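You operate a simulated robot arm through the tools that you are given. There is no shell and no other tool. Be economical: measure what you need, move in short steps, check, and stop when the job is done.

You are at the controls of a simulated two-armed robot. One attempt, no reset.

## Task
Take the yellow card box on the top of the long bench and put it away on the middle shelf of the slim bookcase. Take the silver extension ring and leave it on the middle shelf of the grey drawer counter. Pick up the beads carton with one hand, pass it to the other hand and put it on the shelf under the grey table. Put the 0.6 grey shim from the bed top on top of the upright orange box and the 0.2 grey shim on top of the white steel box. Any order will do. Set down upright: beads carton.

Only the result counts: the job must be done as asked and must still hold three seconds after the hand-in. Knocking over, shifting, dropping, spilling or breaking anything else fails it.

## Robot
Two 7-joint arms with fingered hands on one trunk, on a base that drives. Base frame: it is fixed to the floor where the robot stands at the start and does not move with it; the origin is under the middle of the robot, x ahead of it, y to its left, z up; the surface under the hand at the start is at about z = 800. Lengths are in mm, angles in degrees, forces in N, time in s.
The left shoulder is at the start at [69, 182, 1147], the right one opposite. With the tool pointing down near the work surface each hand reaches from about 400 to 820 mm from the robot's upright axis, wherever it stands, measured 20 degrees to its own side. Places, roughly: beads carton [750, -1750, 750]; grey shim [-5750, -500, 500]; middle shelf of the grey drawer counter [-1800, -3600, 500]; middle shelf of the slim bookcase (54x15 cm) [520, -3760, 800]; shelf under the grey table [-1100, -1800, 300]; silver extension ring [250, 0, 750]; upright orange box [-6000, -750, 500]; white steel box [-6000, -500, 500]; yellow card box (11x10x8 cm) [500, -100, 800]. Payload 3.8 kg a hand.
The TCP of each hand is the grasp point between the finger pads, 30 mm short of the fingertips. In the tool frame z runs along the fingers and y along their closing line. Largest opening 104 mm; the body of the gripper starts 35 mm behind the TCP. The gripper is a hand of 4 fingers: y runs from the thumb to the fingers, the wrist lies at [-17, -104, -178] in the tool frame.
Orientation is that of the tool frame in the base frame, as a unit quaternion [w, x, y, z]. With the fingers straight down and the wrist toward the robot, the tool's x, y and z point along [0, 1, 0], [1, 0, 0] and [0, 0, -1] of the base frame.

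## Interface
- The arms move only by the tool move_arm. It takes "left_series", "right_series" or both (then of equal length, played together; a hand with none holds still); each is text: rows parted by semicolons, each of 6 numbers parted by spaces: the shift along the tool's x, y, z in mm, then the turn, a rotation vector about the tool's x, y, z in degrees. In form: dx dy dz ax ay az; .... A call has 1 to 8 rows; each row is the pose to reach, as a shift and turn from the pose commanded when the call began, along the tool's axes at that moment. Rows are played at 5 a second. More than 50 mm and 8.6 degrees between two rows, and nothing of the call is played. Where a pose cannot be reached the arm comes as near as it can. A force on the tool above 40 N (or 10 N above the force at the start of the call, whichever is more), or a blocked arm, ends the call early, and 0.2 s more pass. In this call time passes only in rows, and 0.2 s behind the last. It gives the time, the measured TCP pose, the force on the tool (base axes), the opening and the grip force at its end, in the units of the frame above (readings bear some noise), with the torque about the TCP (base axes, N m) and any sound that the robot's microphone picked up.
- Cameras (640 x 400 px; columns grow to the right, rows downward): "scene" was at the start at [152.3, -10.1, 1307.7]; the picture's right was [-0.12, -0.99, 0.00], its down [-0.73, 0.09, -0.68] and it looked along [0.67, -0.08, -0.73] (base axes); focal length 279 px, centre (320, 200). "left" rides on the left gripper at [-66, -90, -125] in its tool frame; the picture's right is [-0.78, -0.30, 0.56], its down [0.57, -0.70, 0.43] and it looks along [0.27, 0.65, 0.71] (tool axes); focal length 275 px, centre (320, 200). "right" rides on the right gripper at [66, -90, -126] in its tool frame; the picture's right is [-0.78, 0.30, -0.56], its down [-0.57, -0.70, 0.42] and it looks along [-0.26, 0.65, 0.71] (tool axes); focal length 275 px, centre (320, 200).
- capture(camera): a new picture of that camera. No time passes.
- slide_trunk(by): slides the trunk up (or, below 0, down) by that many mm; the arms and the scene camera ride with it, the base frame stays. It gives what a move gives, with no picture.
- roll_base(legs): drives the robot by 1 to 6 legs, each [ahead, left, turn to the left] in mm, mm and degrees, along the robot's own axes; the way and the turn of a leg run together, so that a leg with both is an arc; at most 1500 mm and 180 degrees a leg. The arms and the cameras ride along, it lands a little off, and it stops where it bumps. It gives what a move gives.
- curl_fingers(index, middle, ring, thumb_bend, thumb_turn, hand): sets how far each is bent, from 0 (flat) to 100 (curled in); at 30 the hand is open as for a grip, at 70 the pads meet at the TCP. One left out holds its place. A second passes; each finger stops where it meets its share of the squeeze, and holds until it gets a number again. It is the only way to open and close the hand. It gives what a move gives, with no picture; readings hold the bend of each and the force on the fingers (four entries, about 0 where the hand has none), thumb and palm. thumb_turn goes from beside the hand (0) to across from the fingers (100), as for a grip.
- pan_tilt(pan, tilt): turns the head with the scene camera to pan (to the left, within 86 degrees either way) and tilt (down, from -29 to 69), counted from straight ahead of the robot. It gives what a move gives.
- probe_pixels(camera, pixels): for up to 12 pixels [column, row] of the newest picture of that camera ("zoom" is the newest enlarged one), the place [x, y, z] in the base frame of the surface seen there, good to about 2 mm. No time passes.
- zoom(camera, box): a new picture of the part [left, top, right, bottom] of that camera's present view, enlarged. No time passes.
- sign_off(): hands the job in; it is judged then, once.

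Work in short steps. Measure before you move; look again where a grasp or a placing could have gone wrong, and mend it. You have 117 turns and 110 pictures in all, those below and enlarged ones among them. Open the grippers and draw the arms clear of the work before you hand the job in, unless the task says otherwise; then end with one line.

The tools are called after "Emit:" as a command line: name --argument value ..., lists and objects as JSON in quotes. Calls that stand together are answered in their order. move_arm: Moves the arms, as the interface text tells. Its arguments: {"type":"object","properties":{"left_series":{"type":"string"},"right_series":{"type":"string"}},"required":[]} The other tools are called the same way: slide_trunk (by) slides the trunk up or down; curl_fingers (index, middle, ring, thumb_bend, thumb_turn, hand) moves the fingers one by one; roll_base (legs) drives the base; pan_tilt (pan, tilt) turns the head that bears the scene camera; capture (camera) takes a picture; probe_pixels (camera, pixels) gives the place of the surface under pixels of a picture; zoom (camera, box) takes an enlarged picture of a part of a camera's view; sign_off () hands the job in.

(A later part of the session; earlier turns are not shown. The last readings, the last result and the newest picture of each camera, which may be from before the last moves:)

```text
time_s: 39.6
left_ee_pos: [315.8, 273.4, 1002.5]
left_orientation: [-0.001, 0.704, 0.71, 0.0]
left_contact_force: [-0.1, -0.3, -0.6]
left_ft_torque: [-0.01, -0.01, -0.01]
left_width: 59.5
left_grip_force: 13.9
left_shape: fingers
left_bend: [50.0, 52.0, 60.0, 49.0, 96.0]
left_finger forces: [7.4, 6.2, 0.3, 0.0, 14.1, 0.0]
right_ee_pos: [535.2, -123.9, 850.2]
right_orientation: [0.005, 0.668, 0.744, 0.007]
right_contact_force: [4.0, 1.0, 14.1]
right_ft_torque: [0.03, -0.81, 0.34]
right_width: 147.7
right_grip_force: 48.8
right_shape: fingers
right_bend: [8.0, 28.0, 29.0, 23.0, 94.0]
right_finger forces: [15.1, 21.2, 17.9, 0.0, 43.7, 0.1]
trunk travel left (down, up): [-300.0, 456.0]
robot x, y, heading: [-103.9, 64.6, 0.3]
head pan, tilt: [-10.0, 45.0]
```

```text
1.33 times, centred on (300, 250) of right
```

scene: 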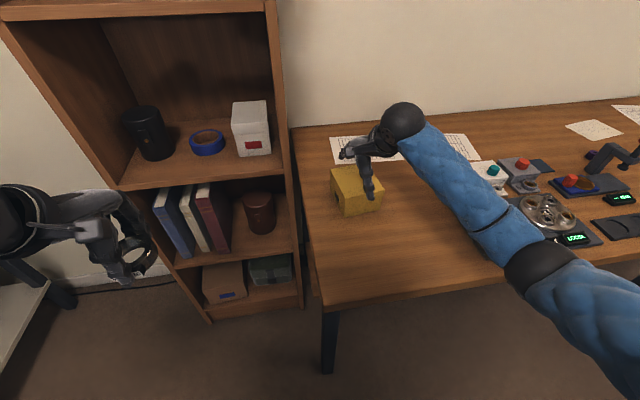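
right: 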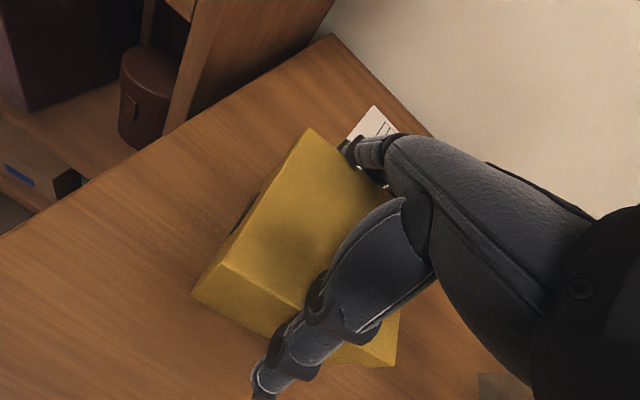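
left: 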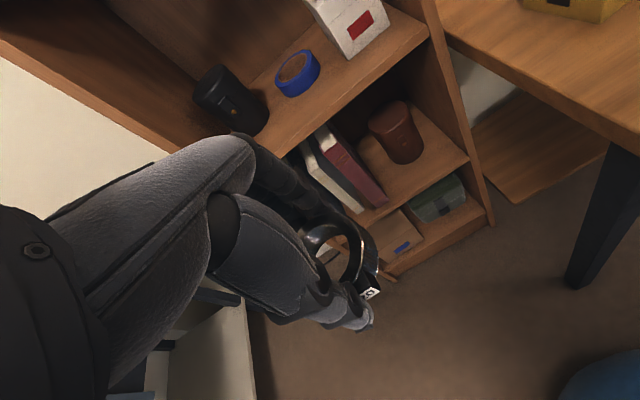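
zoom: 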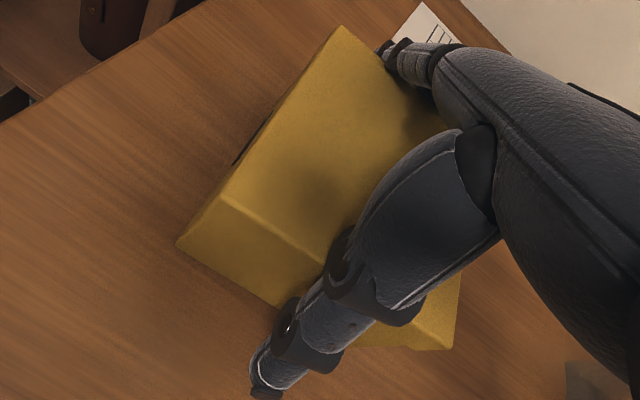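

Middle, ring and thumb now hold the box firmly (21/18/44 N). I test-lift 20 mm and look.

Emit:
move_arm --right_series "0 0 -10 0 0 0; 0 0 -25 0 0 0"

Emit:
zoom --camera "scene" --box '[300, 90, 460, 230]'

```text
time_s: 40.2
left_ee_pos: [315.6, 274.0, 1001.4]
left_orientation: [0.0, 0.704, 0.71, -0.001]
left_contact_force: [0.4, -0.4, -0.8]
left_ft_torque: [0.02, -0.01, 0.03]
left_width: 59.5
left_grip_force: 13.7
left_shape: fingers
left_bend: [50.0, 52.0, 60.0, 49.0, 96.0]
left_finger forces: [7.4, 6.2, 0.2, 0.0, 14.2, 0.0]
right_ee_pos: [534.0, -125.6, 872.3]
right_orientation: [0.004, 0.668, 0.744, 0.004]
right_contact_force: [-0.1, -1.0, -2.5]
right_ft_torque: [0.0, 0.02, 0.0]
right_width: 146.6
right_grip_force: 44.3
right_shape: fingers
right_bend: [9.0, 28.0, 30.0, 24.0, 93.0]
right_finger forces: [10.7, 19.4, 14.9, 0.1, 44.4, 0.0]
trunk travel left (down, up): [-300.0, 456.0]
robot x, y, heading: [-97.6, 63.2, 0.1]
head pan, tilt: [-10.0, 45.0]
```

```text
2.86 times, centred on (380, 160) of scene
```

zoom: 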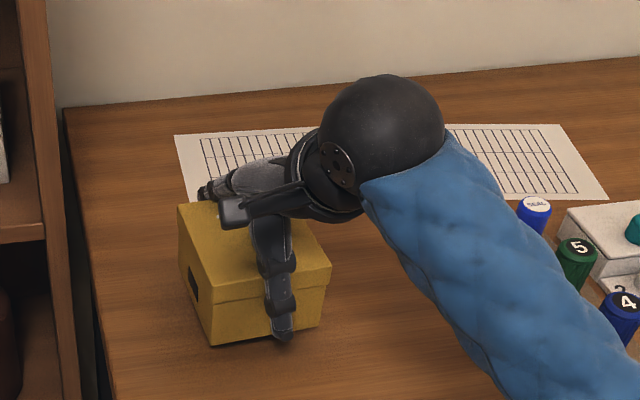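

The box is lifted cleanly (2.5 N). I raise and draw it in, bring the left hand inward, and probe the wall's distance for later clearance.

Emit:
move_arm --right_series "0 0 -35 0 0 0; 0 -20 -70 0 0 0; 0 -60 -90 0 0 2; 0 -105 -95 0 0 4; 0 -120 -95 0 0 6" --left_series "0 0 0 0 0 0; -25 0 0 0 0 0; -50 0 0 0 0 0; -75 0 0 0 0 0; -90 0 0 0 0 0"

Emit:
probe_pixels --camera "scene" --pixels '[[400, 60], [540, 40], [340, 290], [480, 262], [620, 238]]'

Emit:
roll_base --legs '[[-350, 0, 0], [0, 0, -90], [900, 0, 0]]'

Emit:
pan_tilt --pan 15 --tilt 20

Emit:
capture --camera "scene"

```text
time_s: 41.4
left_ee_pos: [315.6, 183.7, 999.8]
left_orientation: [-0.001, 0.704, 0.71, -0.002]
left_contact_force: [-0.3, -0.2, -0.2]
left_ft_torque: [0.01, 0.0, 0.01]
left_width: 59.5
left_grip_force: 14.4
left_shape: fingers
left_bend: [50.0, 52.0, 60.0, 49.0, 96.0]
left_finger forces: [7.5, 6.3, 0.3, 0.1, 14.0, 0.0]
right_ee_pos: [413.7, -140.0, 966.5]
right_orientation: [0.003, 0.706, 0.708, 0.007]
right_contact_force: [-0.4, -0.2, -1.9]
right_ft_torque: [0.0, 0.02, -0.01]
right_width: 146.2
right_grip_force: 43.2
right_shape: fingers
right_bend: [9.0, 28.0, 30.0, 24.0, 93.0]
right_finger forces: [10.2, 18.9, 14.2, 0.0, 43.0, 0.1]
trunk travel left (down, up): [-300.0, 456.0]
robot x, y, heading: [-102.1, 65.2, -0.1]
head pan, tilt: [-10.0, 45.0]
```

```text
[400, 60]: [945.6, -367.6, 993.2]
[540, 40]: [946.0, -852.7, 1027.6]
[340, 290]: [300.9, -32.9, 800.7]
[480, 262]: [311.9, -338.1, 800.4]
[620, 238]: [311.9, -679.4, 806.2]
```

```text
time_s: 52.0
left_ee_pos: [-408.9, -1265.8, 999.8]
left_orientation: [0.0, 1.0, -0.018, 0.0]
left_contact_force: [-0.1, -0.4, -1.3]
left_ft_torque: [-0.02, -0.02, 0.0]
left_width: 59.0
left_grip_force: 12.7
left_shape: fingers
left_bend: [50.0, 52.0, 60.0, 49.0, 96.0]
left_finger forces: [7.3, 5.9, 0.2, 0.0, 13.5, 0.0]
right_ee_pos: [-736.9, -1349.8, 966.4]
right_orientation: [0.008, 1.0, -0.021, 0.003]
right_contact_force: [0.4, 0.4, -1.7]
right_ft_torque: [0.03, 0.02, 0.02]
right_width: 145.4
right_grip_force: 40.5
right_shape: fingers
right_bend: [9.0, 28.0, 30.0, 25.0, 93.0]
right_finger forces: [9.2, 18.0, 13.4, 0.1, 40.2, 0.0]
trunk travel left (down, up): [-300.0, 456.0]
robot x, y, heading: [-511.1, -841.0, -92.6]
head pan, tilt: [-10.0, 45.0]
```

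```text
time_s: 52.9
left_ee_pos: [-409.0, -1266.1, 1000.7]
left_orientation: [-0.001, 1.0, -0.019, 0.0]
left_contact_force: [0.7, 0.4, -0.2]
left_ft_torque: [0.0, -0.01, 0.01]
left_width: 59.4
left_grip_force: 13.3
left_shape: fingers
left_bend: [50.0, 52.0, 60.0, 49.0, 96.0]
left_finger forces: [7.1, 5.9, 0.2, 0.1, 13.4, 0.0]
right_ee_pos: [-736.5, -1347.7, 966.3]
right_orientation: [0.008, 1.0, -0.02, 0.002]
right_contact_force: [0.0, -0.1, -1.3]
right_ft_torque: [0.03, 0.01, -0.03]
right_width: 145.7
right_grip_force: 40.1
right_shape: fingers
right_bend: [9.0, 28.0, 30.0, 25.0, 93.0]
right_finger forces: [9.2, 18.0, 13.4, 0.0, 40.1, 0.0]
trunk travel left (down, up): [-300.0, 456.0]
robot x, y, heading: [-513.6, -843.5, -92.2]
head pan, tilt: [15.0, 20.0]
```

```text
81 pictures are left
```

scene: 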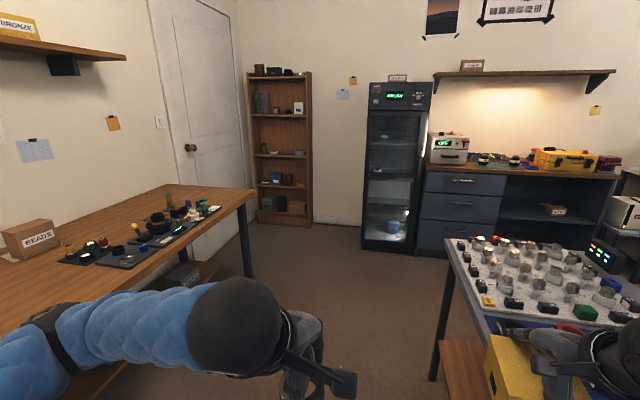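

The way ahead passes between the bench end (250,190) and the grey table corner (448,245). I probe these, the fridge and the beads carton.

Emit:
probe_pixels --camera "scene" --pixels '[[447, 242], [490, 330], [250, 192], [366, 150], [428, 200], [515, 215], [60, 240], [5, 245], [35, 225], [460, 345], [500, 375], [425, 175]]'

```text
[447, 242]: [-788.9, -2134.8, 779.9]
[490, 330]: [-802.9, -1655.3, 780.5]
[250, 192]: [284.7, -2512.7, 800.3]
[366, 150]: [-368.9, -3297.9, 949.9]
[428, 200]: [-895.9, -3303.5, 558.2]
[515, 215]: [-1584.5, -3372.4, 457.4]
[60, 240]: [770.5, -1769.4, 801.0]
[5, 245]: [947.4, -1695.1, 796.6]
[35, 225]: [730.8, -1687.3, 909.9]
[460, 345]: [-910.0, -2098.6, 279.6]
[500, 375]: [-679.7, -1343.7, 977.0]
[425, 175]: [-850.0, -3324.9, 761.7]
```

The corridor is clear (table edge x=-789, bench x=300 to y=-2512, fridge from x=-369 at y=-3300). I drive down it and strafe left in front of the bookcase.

Emit:
roll_base --legs '[[0, 270, 2.2], [1000, 0, 0], [1000, 0, 0], [0, 700, 0]]'

Emit:
pan_tilt --pan 0 --tilt 25

Emit:
capture --camera "scene"

```text
time_s: 63.5
left_ee_pos: [-96.7, -3133.5, 1001.5]
left_orientation: [-0.001, 1.0, 0.01, 0.0]
left_contact_force: [0.8, 1.1, -1.0]
left_ft_torque: [-0.03, 0.0, 0.01]
left_width: 59.2
left_grip_force: 13.0
left_shape: fingers
left_bend: [50.0, 52.0, 60.0, 49.0, 96.0]
left_finger forces: [7.2, 6.0, 0.2, 0.1, 13.5, 0.1]
right_ee_pos: [-419.8, -3226.5, 964.1]
right_orientation: [-0.003, 1.0, 0.011, -0.003]
right_contact_force: [-2.0, 25.0, 3.0]
right_ft_torque: [0.04, 0.07, -0.1]
right_width: 119.6
right_grip_force: 35.3
right_shape: fingers
right_bend: [19.0, 27.0, 30.0, 33.0, 95.0]
right_finger forces: [23.3, 24.1, 2.5, 0.1, 20.9, 0.0]
trunk travel left (down, up): [-300.0, 456.0]
robot x, y, heading: [-217.5, -2718.8, -89.0]
head pan, tilt: [15.0, 20.0]
stopped in leg 3: the force on the tool passed its limit at 86 N (the readings are from after the stop); the commanded pose is now the measured one
```

```text
time_s: 64.2
left_ee_pos: [-96.8, -3132.7, 1002.1]
left_orientation: [0.0, 1.0, 0.01, -0.001]
left_contact_force: [-1.1, 0.3, -2.0]
left_ft_torque: [0.02, 0.0, 0.03]
left_width: 58.8
left_grip_force: 13.5
left_shape: fingers
left_bend: [50.0, 52.0, 60.0, 49.0, 96.0]
left_finger forces: [7.3, 5.9, 0.1, 0.1, 13.5, 0.1]
right_ee_pos: [-419.8, -3227.5, 965.8]
right_orientation: [-0.003, 1.0, 0.011, -0.003]
right_contact_force: [-2.5, 29.6, 0.9]
right_ft_torque: [0.21, -0.02, -0.1]
right_width: 119.4
right_grip_force: 40.8
right_shape: fingers
right_bend: [20.0, 27.0, 30.0, 33.0, 95.0]
right_finger forces: [24.6, 31.2, 2.0, 0.1, 24.6, 0.0]
trunk travel left (down, up): [-300.0, 456.0]
robot x, y, heading: [-220.7, -2722.2, -89.1]
head pan, tilt: [0.0, 25.0]
```

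```text
80 pictures are left
```

scene: 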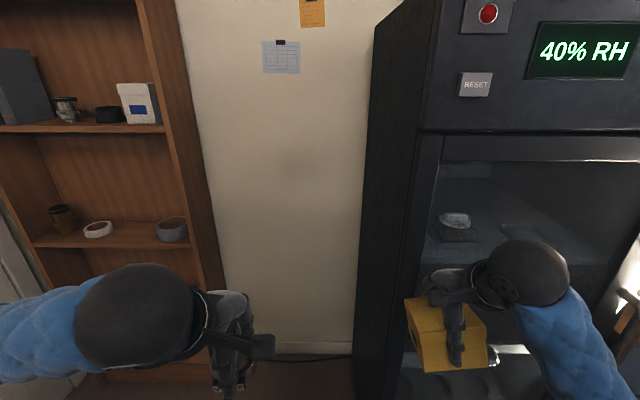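

The right hand touched the fridge front at (440,310); I back away, then check that the box is still held.

Emit:
roll_base --legs '[[-110, 0, 0]]'

Emit:
capture --camera "right"

Emit:
capture --camera "scene"

Emit:
probe_pixels --camera "scene" --pixels '[[372, 100], [425, 150], [600, 145], [440, 325], [450, 260]]'

```text
time_s: 65.4
left_ee_pos: [-97.3, -3022.9, 1001.2]
left_orientation: [-0.001, 1.0, 0.011, -0.001]
left_contact_force: [0.0, 0.7, 0.0]
left_ft_torque: [-0.05, -0.01, -0.01]
left_width: 59.1
left_grip_force: 13.5
left_shape: fingers
left_bend: [50.0, 52.0, 60.0, 49.0, 96.0]
left_finger forces: [7.2, 5.9, 0.2, 0.1, 13.5, 0.0]
right_ee_pos: [-418.7, -3119.0, 964.7]
right_orientation: [-0.002, 1.0, 0.01, -0.002]
right_contact_force: [0.5, 1.6, -1.1]
right_ft_torque: [-0.02, -0.02, 0.01]
right_width: 128.8
right_grip_force: 15.5
right_shape: fingers
right_bend: [14.0, 27.0, 30.0, 34.0, 95.0]
right_finger forces: [0.0, 10.5, 4.8, 0.0, 14.8, 0.0]
trunk travel left (down, up): [-300.0, 456.0]
robot x, y, heading: [-218.6, -2605.4, -89.1]
head pan, tilt: [0.0, 25.0]
```

```text
79 pictures are left
```

right: 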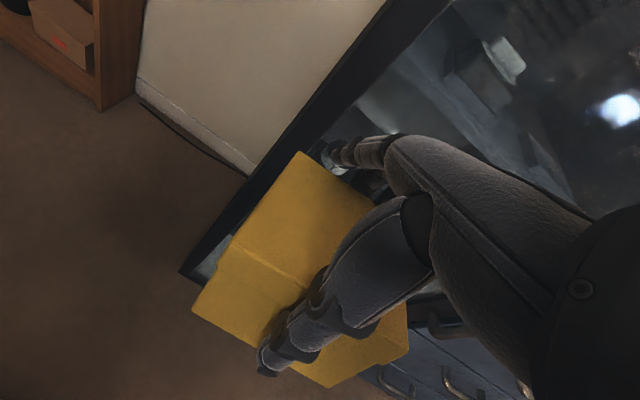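

```text
78 pictures are left
```

scene: 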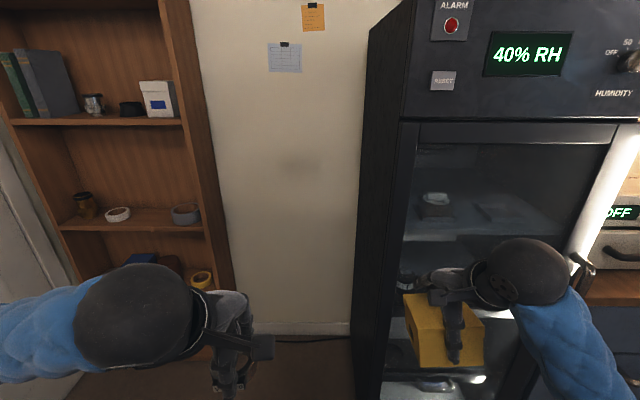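

```text
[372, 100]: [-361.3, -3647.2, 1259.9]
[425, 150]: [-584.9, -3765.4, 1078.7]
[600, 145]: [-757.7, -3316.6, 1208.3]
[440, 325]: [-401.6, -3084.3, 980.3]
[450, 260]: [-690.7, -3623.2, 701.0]
```

The fridge hasn't moved; the box is tilted slightly in the grip but held. I draw the right hand in 80 mm and left 90 mm, then drive clear of the fridge and in front of the bookcase.

Emit:
move_arm --right_series "30 -25 0 0 0 0; 60 -50 0 0 0 0; 90 -80 0 0 0 0"

Emit:
roll_base --legs '[[0, 160, -0.9], [270, 40, 0], [0, 540, 0]]'

Emit:
capture --camera "scene"

```text
time_s: 66.2
left_ee_pos: [-97.4, -3022.8, 1000.7]
left_orientation: [-0.002, 1.0, 0.01, 0.0]
left_contact_force: [0.2, 0.4, -1.9]
left_ft_torque: [-0.05, 0.01, 0.0]
left_width: 59.1
left_grip_force: 13.6
left_shape: fingers
left_bend: [50.0, 52.0, 60.0, 49.0, 96.0]
left_finger forces: [7.2, 5.9, 0.3, 0.0, 13.5, 0.0]
right_ee_pos: [-330.1, -3036.9, 964.0]
right_orientation: [-0.003, 1.0, 0.011, -0.002]
right_contact_force: [1.0, 0.6, -1.5]
right_ft_torque: [-0.01, -0.03, 0.01]
right_width: 129.0
right_grip_force: 14.8
right_shape: fingers
right_bend: [14.0, 27.0, 30.0, 34.0, 95.0]
right_finger forces: [0.0, 10.6, 4.6, 0.0, 14.7, 0.1]
trunk travel left (down, up): [-300.0, 456.0]
robot x, y, heading: [-225.5, -2609.0, -89.2]
head pan, tilt: [0.0, 25.0]
```

```text
time_s: 71.6
left_ee_pos: [580.3, -3291.9, 999.4]
left_orientation: [-0.005, 1.0, -0.008, 0.0]
left_contact_force: [-0.9, 0.1, -1.0]
left_ft_torque: [0.01, -0.03, -0.01]
left_width: 59.2
left_grip_force: 13.4
left_shape: fingers
left_bend: [50.0, 52.0, 60.0, 49.0, 96.0]
left_finger forces: [7.2, 6.0, 0.4, 0.0, 13.6, 0.0]
right_ee_pos: [353.3, -3304.3, 964.6]
right_orientation: [-0.002, 1.0, 0.003, 0.0]
right_contact_force: [0.7, 0.1, -2.2]
right_ft_torque: [-0.02, 0.02, 0.0]
right_width: 128.8
right_grip_force: 15.2
right_shape: fingers
right_bend: [14.0, 27.0, 30.0, 34.0, 95.0]
right_finger forces: [0.0, 10.6, 4.8, 0.0, 14.8, 0.0]
trunk travel left (down, up): [-300.0, 456.0]
robot x, y, heading: [476.0, -2877.6, -90.2]
head pan, tilt: [0.0, 25.0]
stopped in leg 3: the robot was blocked; the commanded pose is now the measured one
```

```text
77 pictures are left
```

scene: 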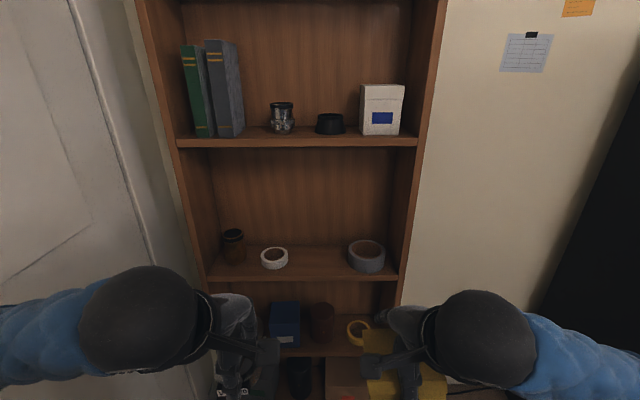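

The base stopped at x=476 (left elbow likely at the wall). I shift 30 mm right, then probe the free part of the middle shelf between the white ring (275,257) and the grey roll (366,255).

Emit:
probe_pixels --camera "scene" --pixels '[[288, 258], [348, 255], [366, 270], [310, 278], [320, 262], [320, 248], [310, 225], [232, 255], [372, 362], [440, 375], [400, 395]]'

Emit:
roll_base --legs '[[0, -30, 0]]'

Emit:
pan_tilt --pan -15 --tilt 50

Emit:
capture --camera "scene"

```text
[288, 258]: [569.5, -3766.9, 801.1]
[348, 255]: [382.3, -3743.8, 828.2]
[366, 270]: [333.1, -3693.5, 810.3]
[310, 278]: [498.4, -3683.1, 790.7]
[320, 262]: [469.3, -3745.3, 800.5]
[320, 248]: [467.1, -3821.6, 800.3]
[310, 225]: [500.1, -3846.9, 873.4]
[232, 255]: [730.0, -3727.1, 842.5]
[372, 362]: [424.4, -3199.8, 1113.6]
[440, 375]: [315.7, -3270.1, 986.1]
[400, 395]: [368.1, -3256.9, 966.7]
```

```text
time_s: 72.3
left_ee_pos: [579.0, -3292.4, 1000.2]
left_orientation: [-0.006, 1.0, -0.009, 0.0]
left_contact_force: [-0.1, -0.1, -1.0]
left_ft_torque: [0.02, 0.01, 0.0]
left_width: 59.3
left_grip_force: 13.5
left_shape: fingers
left_bend: [50.0, 52.0, 60.0, 49.0, 96.0]
left_finger forces: [7.1, 6.0, 0.2, 0.0, 13.5, 0.0]
right_ee_pos: [353.5, -3304.2, 963.4]
right_orientation: [-0.003, 1.0, 0.002, 0.0]
right_contact_force: [0.6, -0.2, -1.7]
right_ft_torque: [0.03, -0.05, -0.01]
right_width: 128.8
right_grip_force: 15.2
right_shape: fingers
right_bend: [14.0, 27.0, 30.0, 34.0, 95.0]
right_finger forces: [0.0, 10.6, 4.7, 0.1, 14.8, 0.1]
trunk travel left (down, up): [-300.0, 456.0]
robot x, y, heading: [472.3, -2876.9, -90.2]
head pan, tilt: [0.0, 25.0]
stopped in leg 1: the robot was blocked; the commanded pose is now the measured one
```

```text
time_s: 73.2
left_ee_pos: [579.2, -3292.8, 998.1]
left_orientation: [-0.006, 1.0, -0.009, 0.0]
left_contact_force: [0.6, 0.0, -1.5]
left_ft_torque: [0.03, -0.01, 0.01]
left_width: 59.3
left_grip_force: 13.8
left_shape: fingers
left_bend: [50.0, 52.0, 60.0, 49.0, 96.0]
left_finger forces: [7.2, 6.0, 0.3, 0.0, 13.5, 0.1]
right_ee_pos: [352.4, -3305.4, 964.4]
right_orientation: [-0.002, 1.0, 0.002, 0.0]
right_contact_force: [-0.4, -0.7, -2.2]
right_ft_torque: [0.01, -0.04, -0.01]
right_width: 128.9
right_grip_force: 15.2
right_shape: fingers
right_bend: [14.0, 27.0, 30.0, 34.0, 95.0]
right_finger forces: [0.1, 10.6, 4.7, 0.0, 14.9, 0.1]
trunk travel left (down, up): [-300.0, 456.0]
robot x, y, heading: [473.4, -2878.3, -90.3]
head pan, tilt: [-15.0, 50.0]
```

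```text
76 pictures are left
```

scene: 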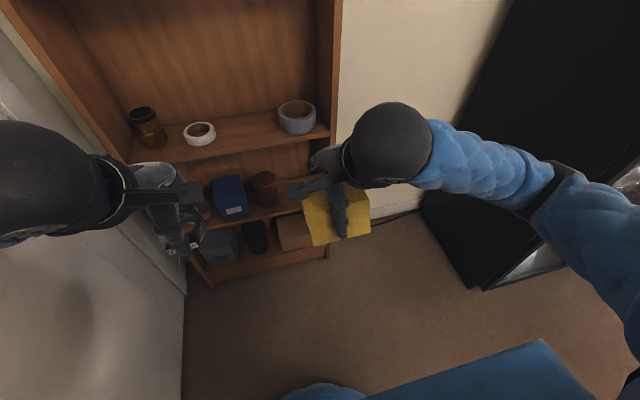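

The base is blocked moving right too. I look left to see what touches.

Emit:
pan_tilt --pan 75 --tilt 45

Emit:
capture --camera "scene"

```text
time_s: 74.8
left_ee_pos: [580.2, -3293.1, 998.7]
left_orientation: [-0.006, 1.0, -0.009, 0.001]
left_contact_force: [-0.1, -0.1, -0.5]
left_ft_torque: [-0.02, -0.01, 0.01]
left_width: 59.3
left_grip_force: 13.6
left_shape: fingers
left_bend: [50.0, 52.0, 60.0, 49.0, 96.0]
left_finger forces: [7.2, 6.0, 0.3, 0.2, 13.5, 0.0]
right_ee_pos: [354.0, -3305.9, 962.8]
right_orientation: [-0.002, 1.0, 0.003, 0.0]
right_contact_force: [-0.5, -0.1, -3.0]
right_ft_torque: [0.0, -0.01, -0.02]
right_width: 129.3
right_grip_force: 15.5
right_shape: fingers
right_bend: [14.0, 27.0, 30.0, 34.0, 95.0]
right_finger forces: [0.1, 10.6, 4.6, 0.1, 14.8, 0.1]
trunk travel left (down, up): [-300.0, 456.0]
robot x, y, heading: [473.8, -2878.6, -90.0]
head pan, tilt: [75.0, 45.0]
```

```text
75 pictures are left
```

scene: 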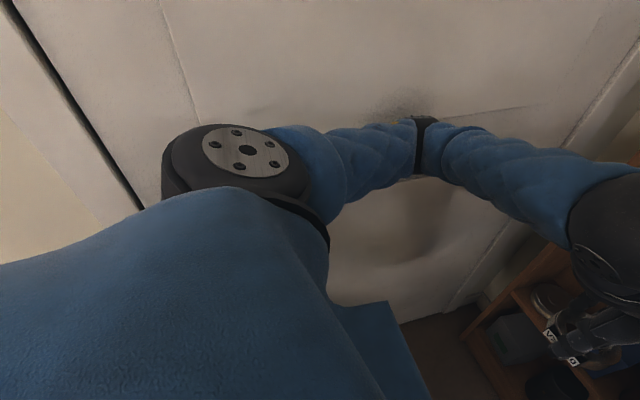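

The left elbow leans on the door at (420,120). Extending the left hand forward pulls the elbow in; then I shift the base right.

Emit:
move_arm --left_series "0 40 0 0 0 0; 0 80 0 0 0 0; 0 120 0 0 0 0; 0 140 0 0 0 0"

Emit:
roll_base --legs '[[0, -40, 0]]'

```text
time_s: 75.8
left_ee_pos: [580.0, -3432.4, 998.8]
left_orientation: [-0.007, 1.0, -0.009, -0.001]
left_contact_force: [-0.6, -0.1, -1.1]
left_ft_torque: [-0.03, 0.0, 0.01]
left_width: 59.2
left_grip_force: 13.6
left_shape: fingers
left_bend: [50.0, 52.0, 60.0, 49.0, 96.0]
left_finger forces: [7.1, 6.0, 0.4, 0.0, 13.4, 0.0]
right_ee_pos: [356.5, -3307.1, 964.3]
right_orientation: [-0.004, 1.0, 0.002, -0.002]
right_contact_force: [-0.4, 0.1, -1.5]
right_ft_torque: [0.01, -0.02, 0.0]
right_width: 128.8
right_grip_force: 15.2
right_shape: fingers
right_bend: [14.0, 27.0, 30.0, 34.0, 95.0]
right_finger forces: [0.0, 10.5, 4.7, 0.0, 14.8, 0.0]
trunk travel left (down, up): [-300.0, 456.0]
robot x, y, heading: [472.1, -2877.9, -90.3]
head pan, tilt: [75.0, 45.0]
```

```text
time_s: 76.7
left_ee_pos: [537.3, -3432.2, 998.8]
left_orientation: [-0.006, 1.0, -0.009, -0.001]
left_contact_force: [-0.8, 0.5, -1.7]
left_ft_torque: [-0.01, -0.03, -0.01]
left_width: 59.0
left_grip_force: 13.0
left_shape: fingers
left_bend: [50.0, 52.0, 60.0, 49.0, 96.0]
left_finger forces: [7.2, 5.9, 0.3, 0.0, 13.4, 0.0]
right_ee_pos: [313.9, -3308.0, 963.0]
right_orientation: [-0.003, 1.0, 0.002, -0.001]
right_contact_force: [-0.6, 0.3, -2.6]
right_ft_torque: [0.01, -0.02, -0.02]
right_width: 128.8
right_grip_force: 15.0
right_shape: fingers
right_bend: [14.0, 27.0, 30.0, 34.0, 95.0]
right_finger forces: [0.1, 10.7, 4.8, 0.0, 14.8, 0.0]
trunk travel left (down, up): [-300.0, 456.0]
robot x, y, heading: [428.9, -2878.5, -90.2]
head pan, tilt: [75.0, 45.0]
```

The base is free again. I draw the left hand back and up out of the way, look at the box in the right hand.

Emit:
move_arm --left_series "0 0 -45 0 0 0; 0 -30 -80 0 0 0; 0 -70 -110 0 0 0; 0 -110 -130 0 0 0; 0 -140 -150 0 0 0"

Emit:
pan_tilt --pan -10 --tilt 45

Emit:
zoom --camera "scene" --box '[220, 50, 460, 250]'

Emit:
capture --camera "left"

```text
time_s: 77.9
left_ee_pos: [540.5, -3293.9, 1149.9]
left_orientation: [-0.007, 1.0, -0.008, -0.001]
left_contact_force: [1.1, 0.6, -1.8]
left_ft_torque: [0.01, 0.01, 0.02]
left_width: 58.7
left_grip_force: 13.7
left_shape: fingers
left_bend: [50.0, 52.0, 60.0, 49.0, 96.0]
left_finger forces: [7.1, 5.8, 0.3, 0.0, 13.4, 0.0]
right_ee_pos: [315.7, -3305.4, 963.2]
right_orientation: [-0.002, 1.0, 0.002, -0.002]
right_contact_force: [-0.4, 0.1, -1.6]
right_ft_torque: [0.03, 0.0, 0.04]
right_width: 128.8
right_grip_force: 14.8
right_shape: fingers
right_bend: [14.0, 27.0, 30.0, 34.0, 95.0]
right_finger forces: [0.1, 10.6, 4.8, 0.0, 14.8, 0.0]
trunk travel left (down, up): [-300.0, 456.0]
robot x, y, heading: [435.6, -2875.9, -90.5]
head pan, tilt: [75.0, 45.0]
```

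```text
time_s: 79.5
left_ee_pos: [540.9, -3295.2, 1150.4]
left_orientation: [-0.007, 1.0, -0.009, -0.002]
left_contact_force: [0.5, 0.9, -0.5]
left_ft_torque: [0.01, 0.0, 0.0]
left_width: 58.9
left_grip_force: 13.1
left_shape: fingers
left_bend: [50.0, 52.0, 60.0, 49.0, 96.0]
left_finger forces: [7.0, 5.9, 0.3, 0.0, 13.3, 0.1]
right_ee_pos: [315.8, -3306.7, 962.7]
right_orientation: [-0.003, 1.0, 0.002, -0.002]
right_contact_force: [-0.1, 0.1, -1.3]
right_ft_torque: [0.05, -0.06, 0.02]
right_width: 128.8
right_grip_force: 15.1
right_shape: fingers
right_bend: [14.0, 27.0, 30.0, 34.0, 95.0]
right_finger forces: [0.1, 10.6, 4.6, 0.1, 14.8, 0.0]
trunk travel left (down, up): [-300.0, 456.0]
robot x, y, heading: [434.4, -2875.7, -90.2]
head pan, tilt: [-10.0, 45.0]
```

```text
2.00 times, centred on (340, 150) of scene
```

zoom: 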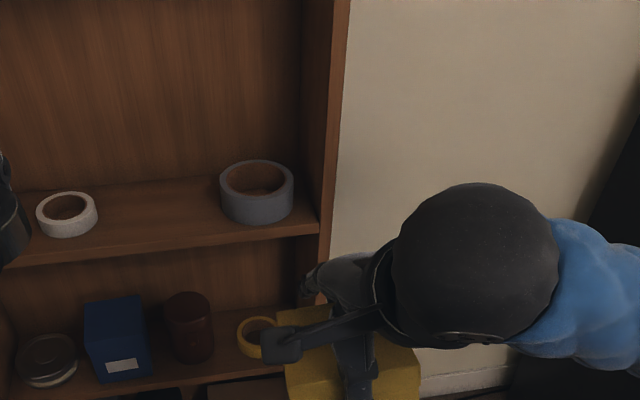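

```text
73 pictures are left
```

left: 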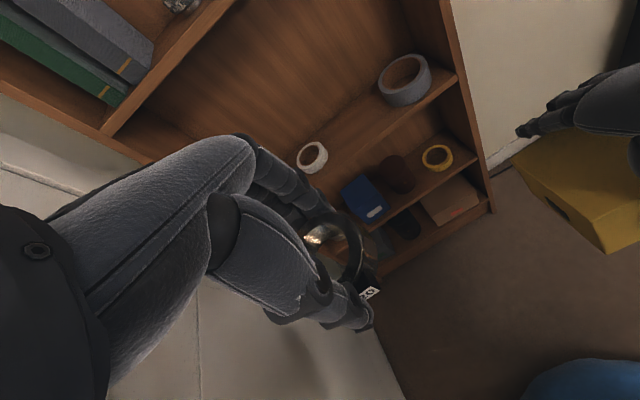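

The left camera sees the box's left side at (520–630,130–250). I probe its edges to learn its tilt and offset in the hand.

Emit:
probe_pixels --camera "left" --pixels '[[520, 165], [545, 150], [600, 200], [607, 248], [560, 212], [530, 185], [635, 180], [580, 160], [585, 232], [630, 230]]'

Emit:
zoom --camera "left" --box '[480, 90, 640, 270]'

```text
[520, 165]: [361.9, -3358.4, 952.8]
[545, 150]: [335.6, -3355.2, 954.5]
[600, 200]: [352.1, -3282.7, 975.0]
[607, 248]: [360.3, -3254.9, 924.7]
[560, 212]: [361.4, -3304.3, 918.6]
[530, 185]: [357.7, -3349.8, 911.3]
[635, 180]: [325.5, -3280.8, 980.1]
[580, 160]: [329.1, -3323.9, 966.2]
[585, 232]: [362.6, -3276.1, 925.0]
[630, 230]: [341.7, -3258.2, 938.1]
```

```text
2.22 times, centred on (560, 180) of left
```

zoom: 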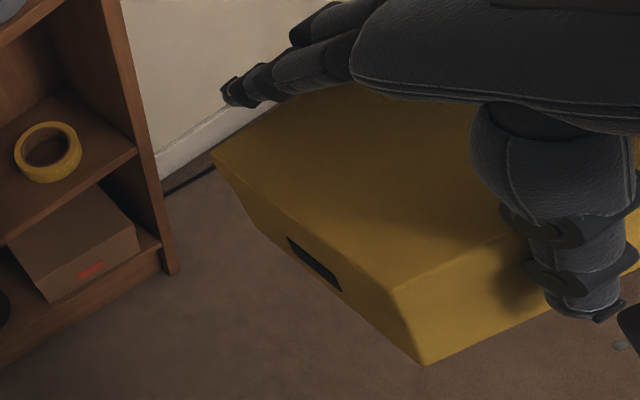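

The box is pitched about 18° (far side low) and slightly rolled in the grip. I turn the right hand to level it while moving it left to x≈474, then look again with the left camera.

Emit:
move_arm --right_series "35 0 10 -4.5 1 0; 70 0 20 -9 2 0; 105 0 30 -13.5 3 0; 140 0 40 -18 4 0; 158 0 45 -18 4 0"

Emit:
capture --camera "left"

Emit:
pan_tilt --pan 5 --tilt 45

Emit:
capture --camera "scene"

```text
time_s: 80.7
left_ee_pos: [541.8, -3295.6, 1151.0]
left_orientation: [-0.006, 1.0, -0.008, -0.002]
left_contact_force: [-0.3, 0.4, -0.5]
left_ft_torque: [0.01, 0.04, 0.03]
left_width: 58.8
left_grip_force: 13.9
left_shape: fingers
left_bend: [50.0, 52.0, 60.0, 49.0, 96.0]
left_finger forces: [7.0, 5.9, 0.3, 0.0, 13.3, 0.0]
right_ee_pos: [473.7, -3307.6, 915.8]
right_orientation: [0.154, 0.988, 0.003, 0.034]
right_contact_force: [0.5, 0.0, -2.2]
right_ft_torque: [-0.01, 0.01, -0.03]
right_width: 128.8
right_grip_force: 14.9
right_shape: fingers
right_bend: [14.0, 27.0, 30.0, 34.0, 95.0]
right_finger forces: [0.0, 10.2, 4.3, 0.0, 14.5, 0.0]
trunk travel left (down, up): [-300.0, 456.0]
robot x, y, heading: [436.2, -2877.5, -90.4]
head pan, tilt: [-10.0, 45.0]
```

```text
71 pictures are left
```

left: 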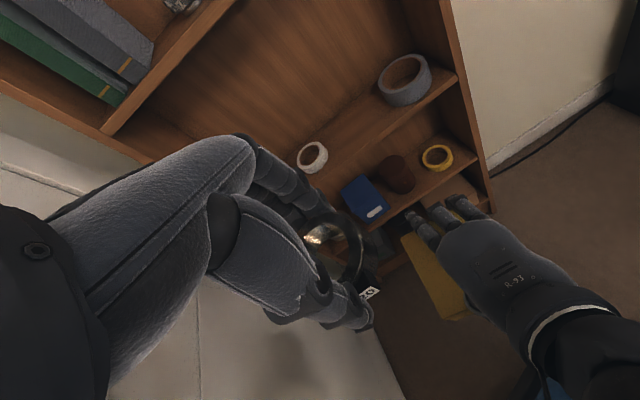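

```text
time_s: 81.5
left_ee_pos: [541.0, -3295.6, 1150.3]
left_orientation: [-0.006, 1.0, -0.009, -0.002]
left_contact_force: [0.8, 0.1, -0.8]
left_ft_torque: [-0.02, 0.0, 0.02]
left_width: 59.0
left_grip_force: 13.1
left_shape: fingers
left_bend: [50.0, 52.0, 60.0, 49.0, 96.0]
left_finger forces: [6.9, 5.8, 0.4, 0.1, 13.4, 0.1]
right_ee_pos: [473.1, -3306.8, 917.5]
right_orientation: [0.153, 0.988, 0.003, 0.033]
right_contact_force: [-0.3, 0.7, -3.0]
right_ft_torque: [0.06, -0.01, 0.01]
right_width: 128.8
right_grip_force: 14.3
right_shape: fingers
right_bend: [14.0, 27.0, 30.0, 34.0, 95.0]
right_finger forces: [0.1, 10.1, 4.4, 0.1, 14.5, 0.1]
trunk travel left (down, up): [-300.0, 456.0]
robot x, y, heading: [429.6, -2872.8, -90.3]
head pan, tilt: [5.0, 45.0]
```

```text
70 pictures are left
```

scene: 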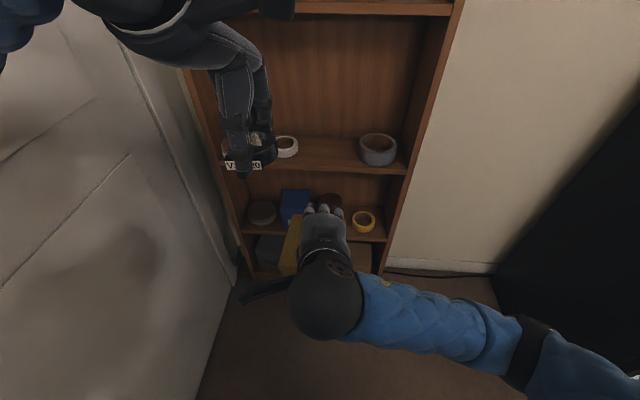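

The hand now leans back as intended. I probe the visible box surfaces to check it is level.

Emit:
probe_pixels --camera "left" --pixels '[[410, 238], [425, 250], [440, 290], [450, 310], [408, 248], [430, 285], [445, 315], [437, 260], [460, 310]]'

Emit:
probe_pixels --camera "scene" --pixels '[[292, 230], [290, 255], [284, 270], [297, 222], [296, 250]]'

Emit:
zoom --camera "left" --box '[360, 180, 520, 340]'

```text
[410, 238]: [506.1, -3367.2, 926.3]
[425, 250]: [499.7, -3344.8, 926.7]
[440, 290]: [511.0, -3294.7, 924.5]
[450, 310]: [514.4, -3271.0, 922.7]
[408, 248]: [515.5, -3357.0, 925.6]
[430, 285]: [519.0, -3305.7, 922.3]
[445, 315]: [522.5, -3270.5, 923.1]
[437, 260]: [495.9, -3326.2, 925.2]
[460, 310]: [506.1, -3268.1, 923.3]
```

```text
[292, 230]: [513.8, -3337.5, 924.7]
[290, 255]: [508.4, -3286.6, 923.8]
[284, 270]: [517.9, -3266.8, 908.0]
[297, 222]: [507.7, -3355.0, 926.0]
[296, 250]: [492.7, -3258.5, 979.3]
```

```text
2.50 times, centred on (440, 260) of left
```

zoom: 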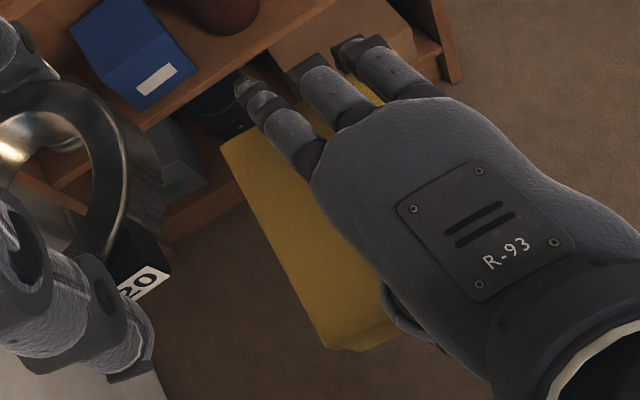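

The box top is level (z≈925), bottom about 63 below the TCP, and it spans x 424–522. I drive 250 ahead, then extend the arm to put the box over the shelf.

Emit:
roll_base --legs '[[250, 0, 0]]'

Emit:
capture --camera "scene"

Emit:
probe_pixels --camera "scene" --pixels '[[300, 250], [300, 300], [350, 180], [290, 180]]'

```text
time_s: 83.3
left_ee_pos: [542.7, -3545.7, 1149.9]
left_orientation: [-0.007, 1.0, -0.006, -0.002]
left_contact_force: [0.8, -0.2, -1.5]
left_ft_torque: [0.0, 0.01, 0.0]
left_width: 58.8
left_grip_force: 13.6
left_shape: fingers
left_bend: [50.0, 52.0, 60.0, 49.0, 96.0]
left_finger forces: [7.0, 5.9, 0.4, 0.0, 13.3, 0.1]
right_ee_pos: [474.3, -3556.3, 915.9]
right_orientation: [0.154, 0.988, 0.003, 0.034]
right_contact_force: [0.3, -0.8, -2.3]
right_ft_torque: [0.0, 0.0, 0.01]
right_width: 129.0
right_grip_force: 14.5
right_shape: fingers
right_bend: [14.0, 27.0, 30.0, 34.0, 95.0]
right_finger forces: [0.0, 10.2, 4.3, 0.0, 14.5, 0.1]
trunk travel left (down, up): [-300.0, 456.0]
robot x, y, heading: [434.9, -3127.9, -90.4]
head pan, tilt: [5.0, 45.0]
```

```text
68 pictures are left
```

scene: 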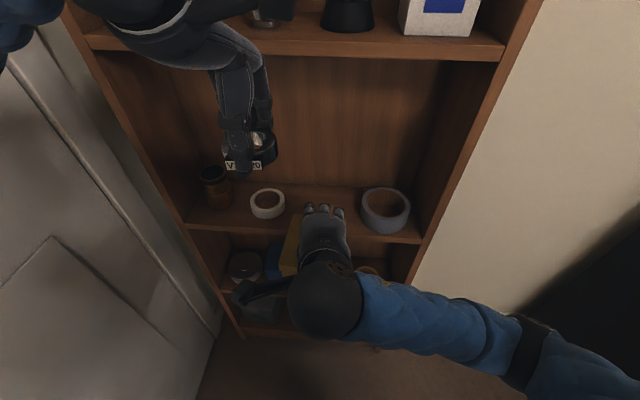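

```text
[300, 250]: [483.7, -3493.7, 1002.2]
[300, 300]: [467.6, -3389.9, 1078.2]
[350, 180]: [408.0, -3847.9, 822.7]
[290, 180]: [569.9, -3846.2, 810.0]
```

I extend 176 mm ahead at this height and check alignment over the shelf.

Emit:
move_arm --right_series "-0.7 42 13.4 0 0 0; -1.4 84 26.8 0 0 0; -2.1 126 40.2 0 0 0; -2.9 168 53.5 0 0 0"

Emit:
capture --camera "scene"

Emit:
capture --camera "left"

```text
time_s: 84.3
left_ee_pos: [541.3, -3544.2, 1150.3]
left_orientation: [-0.007, 1.0, -0.008, -0.002]
left_contact_force: [0.3, 0.7, -0.2]
left_ft_torque: [-0.03, 0.01, -0.02]
left_width: 58.9
left_grip_force: 13.5
left_shape: fingers
left_bend: [50.0, 52.0, 60.0, 49.0, 96.0]
left_finger forces: [6.9, 5.9, 0.2, 0.0, 13.3, 0.0]
right_ee_pos: [475.7, -3731.2, 916.1]
right_orientation: [0.153, 0.988, 0.004, 0.033]
right_contact_force: [-0.6, 0.1, -2.2]
right_ft_torque: [0.07, -0.04, -0.05]
right_width: 128.8
right_grip_force: 14.3
right_shape: fingers
right_bend: [14.0, 27.0, 30.0, 34.0, 95.0]
right_finger forces: [0.0, 10.3, 4.2, 0.0, 14.6, 0.0]
trunk travel left (down, up): [-300.0, 456.0]
robot x, y, heading: [436.9, -3125.2, -90.0]
head pan, tilt: [5.0, 45.0]
```

```text
67 pictures are left
```

scene: 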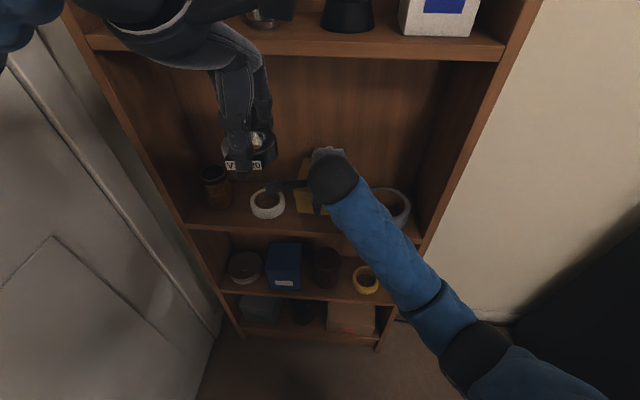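

```text
66 pictures are left
```

left: 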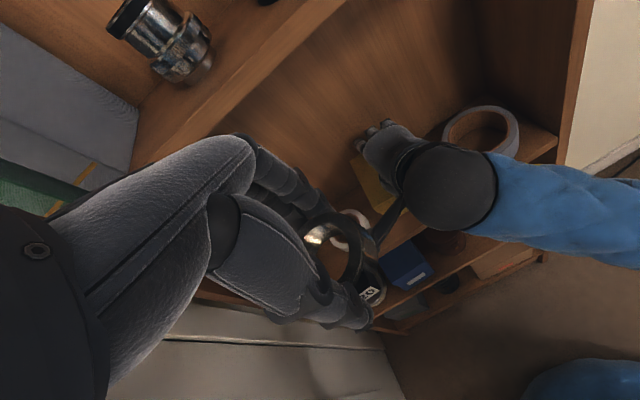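

All is aligned above the shelf between the two rings. I lower in steps until contact.

Emit:
move_arm --right_series "-1.3 -6 19 0 0 0; -2.4 -11 34.3 0 0 0; -3 -14 43.8 0 0 0; -3.3 -15.2 47.6 0 0 0; -3.5 -16 50 0 0 0"

Emit:
zoom --camera "scene" --box '[200, 100, 440, 260]'

Emit:
capture --camera "right"

```text
time_s: 85.5
left_ee_pos: [541.9, -3544.8, 1150.7]
left_orientation: [-0.006, 1.0, -0.007, -0.001]
left_contact_force: [0.1, 0.2, -1.4]
left_ft_torque: [-0.03, 0.0, 0.01]
left_width: 58.7
left_grip_force: 13.4
left_shape: fingers
left_bend: [50.0, 52.0, 60.0, 49.0, 96.0]
left_finger forces: [7.0, 5.9, 0.3, 0.0, 13.2, 0.0]
right_ee_pos: [473.0, -3731.5, 864.8]
right_orientation: [0.154, 0.987, 0.002, 0.033]
right_contact_force: [0.6, 0.6, 0.0]
right_ft_torque: [0.07, -0.06, 0.01]
right_width: 128.6
right_grip_force: 14.9
right_shape: fingers
right_bend: [14.0, 27.0, 30.0, 34.0, 95.0]
right_finger forces: [0.0, 10.0, 4.1, 0.1, 14.5, 0.0]
trunk travel left (down, up): [-300.0, 456.0]
robot x, y, heading: [431.2, -3126.5, -90.1]
head pan, tilt: [5.0, 45.0]
```

```text
2.50 times, centred on (320, 180) of scene
```

zoom: 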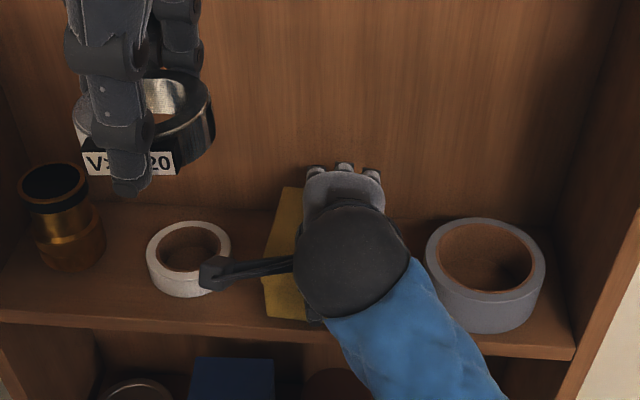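

```text
64 pictures are left
```

right: 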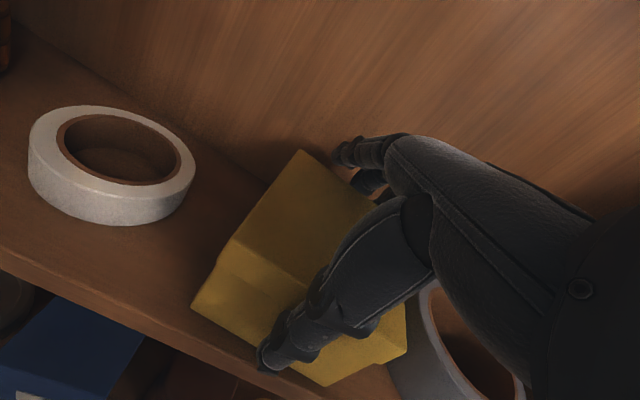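

The weight has gone off the tool (0 N), so the box rests on the shelf. I lower 2 mm more and open gently.

Emit:
move_arm --right_series "0 -0.6 2 0 0 0"

Emit:
curl_fingers --hand "right" --index 10 --middle 18 --ring 18 --thumb_bend 12

Emit:
capture --camera "right"

```text
time_s: 85.9
left_ee_pos: [540.6, -3543.5, 1151.2]
left_orientation: [-0.007, 1.0, -0.007, -0.001]
left_contact_force: [-0.6, -0.7, -0.1]
left_ft_torque: [0.0, -0.04, 0.0]
left_width: 58.9
left_grip_force: 13.1
left_shape: fingers
left_bend: [50.0, 52.0, 60.0, 49.0, 96.0]
left_finger forces: [7.0, 5.9, 0.2, 0.0, 13.2, 0.0]
right_ee_pos: [474.4, -3732.6, 862.8]
right_orientation: [0.154, 0.988, 0.004, 0.033]
right_contact_force: [-1.0, -0.1, 3.1]
right_ft_torque: [0.26, -0.06, 0.08]
right_width: 128.8
right_grip_force: 15.3
right_shape: fingers
right_bend: [14.0, 27.0, 30.0, 34.0, 96.0]
right_finger forces: [0.1, 10.3, 4.6, 0.0, 14.8, 0.1]
trunk travel left (down, up): [-300.0, 456.0]
robot x, y, heading: [434.6, -3127.5, -90.1]
head pan, tilt: [5.0, 45.0]
```

```text
time_s: 86.9
left_ee_pos: [542.6, -3543.0, 1150.0]
left_orientation: [-0.006, 1.0, -0.007, -0.001]
left_contact_force: [0.4, 0.2, -0.9]
left_ft_torque: [-0.01, -0.03, 0.03]
left_width: 58.8
left_grip_force: 13.1
left_shape: fingers
left_bend: [50.0, 52.0, 60.0, 49.0, 96.0]
left_finger forces: [7.0, 6.0, 0.3, 0.1, 13.1, 0.0]
right_ee_pos: [474.4, -3732.2, 861.9]
right_orientation: [0.152, 0.988, 0.003, 0.033]
right_contact_force: [-0.6, 0.0, -0.3]
right_ft_torque: [0.01, -0.01, 0.0]
right_width: 144.7
right_grip_force: 0.0
right_shape: fingers
right_bend: [10.0, 18.0, 18.0, 12.0, 97.0]
right_finger forces: [0.0, 0.1, 0.1, 0.1, 0.1, 0.0]
trunk travel left (down, up): [-300.0, 456.0]
robot x, y, heading: [428.9, -3128.0, -89.8]
head pan, tilt: [5.0, 45.0]
```

```text
63 pictures are left
```

right: 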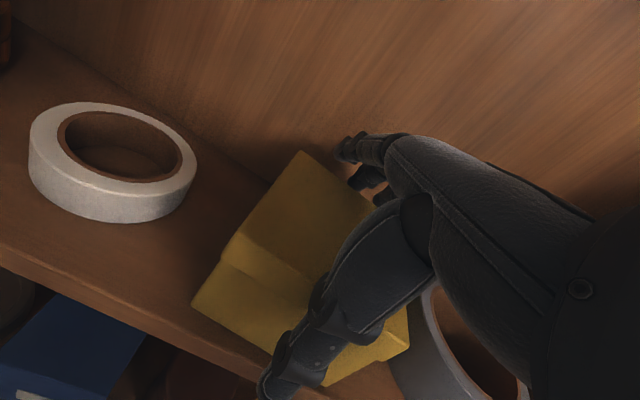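

Released with no contact. I raise the hand straight up 70 mm and draw it back out.

Emit:
move_arm --right_series "1.3 6 -19 0 0 0; 2.6 12 -38 0 0 0; 4.6 21.3 -66.7 0 0 0; 5.3 -20 -80 0 0 0; 6 -62 -93 0 0 0; 6.7 -104 -106 0 0 0; 7.5 -146.7 -120 0 0 0"

Emit:
capture --camera "scene"

```text
time_s: 88.1
left_ee_pos: [541.5, -3544.3, 1150.2]
left_orientation: [-0.007, 1.0, -0.007, -0.001]
left_contact_force: [-0.2, -1.0, -1.2]
left_ft_torque: [0.01, -0.02, 0.02]
left_width: 59.1
left_grip_force: 13.0
left_shape: fingers
left_bend: [50.0, 52.0, 60.0, 49.0, 96.0]
left_finger forces: [7.0, 5.8, 0.3, 0.1, 13.2, 0.1]
right_ee_pos: [447.2, -3705.2, 1028.1]
right_orientation: [0.263, 0.965, -0.008, 0.006]
right_contact_force: [0.5, -0.6, 0.7]
right_ft_torque: [0.0, 0.0, -0.05]
right_width: 145.1
right_grip_force: 0.1
right_shape: fingers
right_bend: [10.0, 18.0, 18.0, 12.0, 97.0]
right_finger forces: [0.0, 0.1, 0.0, 0.0, 0.1, 0.0]
trunk travel left (down, up): [-300.0, 456.0]
robot x, y, heading: [432.5, -3127.1, -90.1]
head pan, tilt: [5.0, 45.0]
stopped in row 5 (right hand): the arm was blocked; the commanded pose is now the measured one
```

```text
62 pictures are left
```

scene: 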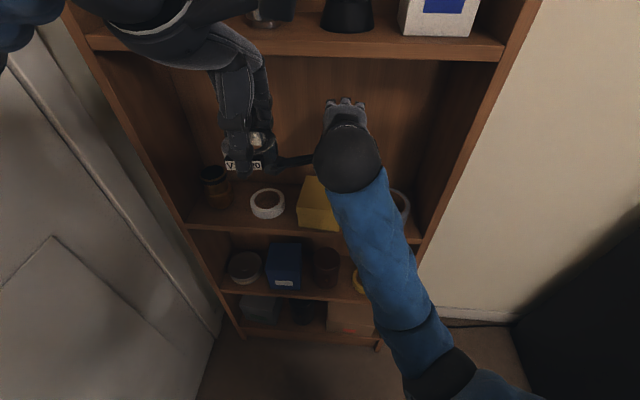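

The right wrist's camera bar seems to have met the left hand near (275,160). I lower the right hand 45 mm and move it right, away from it, then back out.

Emit:
move_arm --right_series "-15 -11 19 0 0 0; -30 -23 39 0 0 0; -50 -23 39 0 0 0; -60 -55 20 0 0 0; -60 -95 -3 0 0 0; -60 -135 -27 0 0 0"

Emit:
capture --camera "scene"

```text
time_s: 89.2
left_ee_pos: [540.8, -3543.6, 1149.5]
left_orientation: [-0.007, 1.0, -0.007, -0.001]
left_contact_force: [0.5, 0.3, -1.3]
left_ft_torque: [-0.01, -0.01, -0.03]
left_width: 59.0
left_grip_force: 13.4
left_shape: fingers
left_bend: [50.0, 52.0, 60.0, 49.0, 96.0]
left_finger forces: [7.0, 6.0, 0.3, 0.0, 13.1, 0.0]
right_ee_pos: [369.8, -3675.1, 1074.8]
right_orientation: [0.37, 0.929, -0.015, -0.025]
right_contact_force: [-0.4, -0.1, 0.2]
right_ft_torque: [0.01, 0.02, 0.04]
right_width: 145.0
right_grip_force: 0.1
right_shape: fingers
right_bend: [10.0, 18.0, 18.0, 12.0, 97.0]
right_finger forces: [0.1, 0.0, 0.0, 0.1, 0.0, 0.1]
trunk travel left (down, up): [-300.0, 456.0]
robot x, y, heading: [432.4, -3128.9, -89.8]
head pan, tilt: [5.0, 45.0]
stopped in row 5 (right hand): the arm was blocked; the commanded pose is now the measured one
```

```text
61 pictures are left
```

scene: 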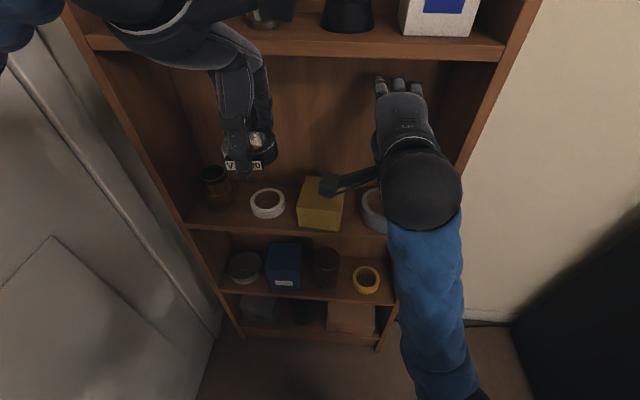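

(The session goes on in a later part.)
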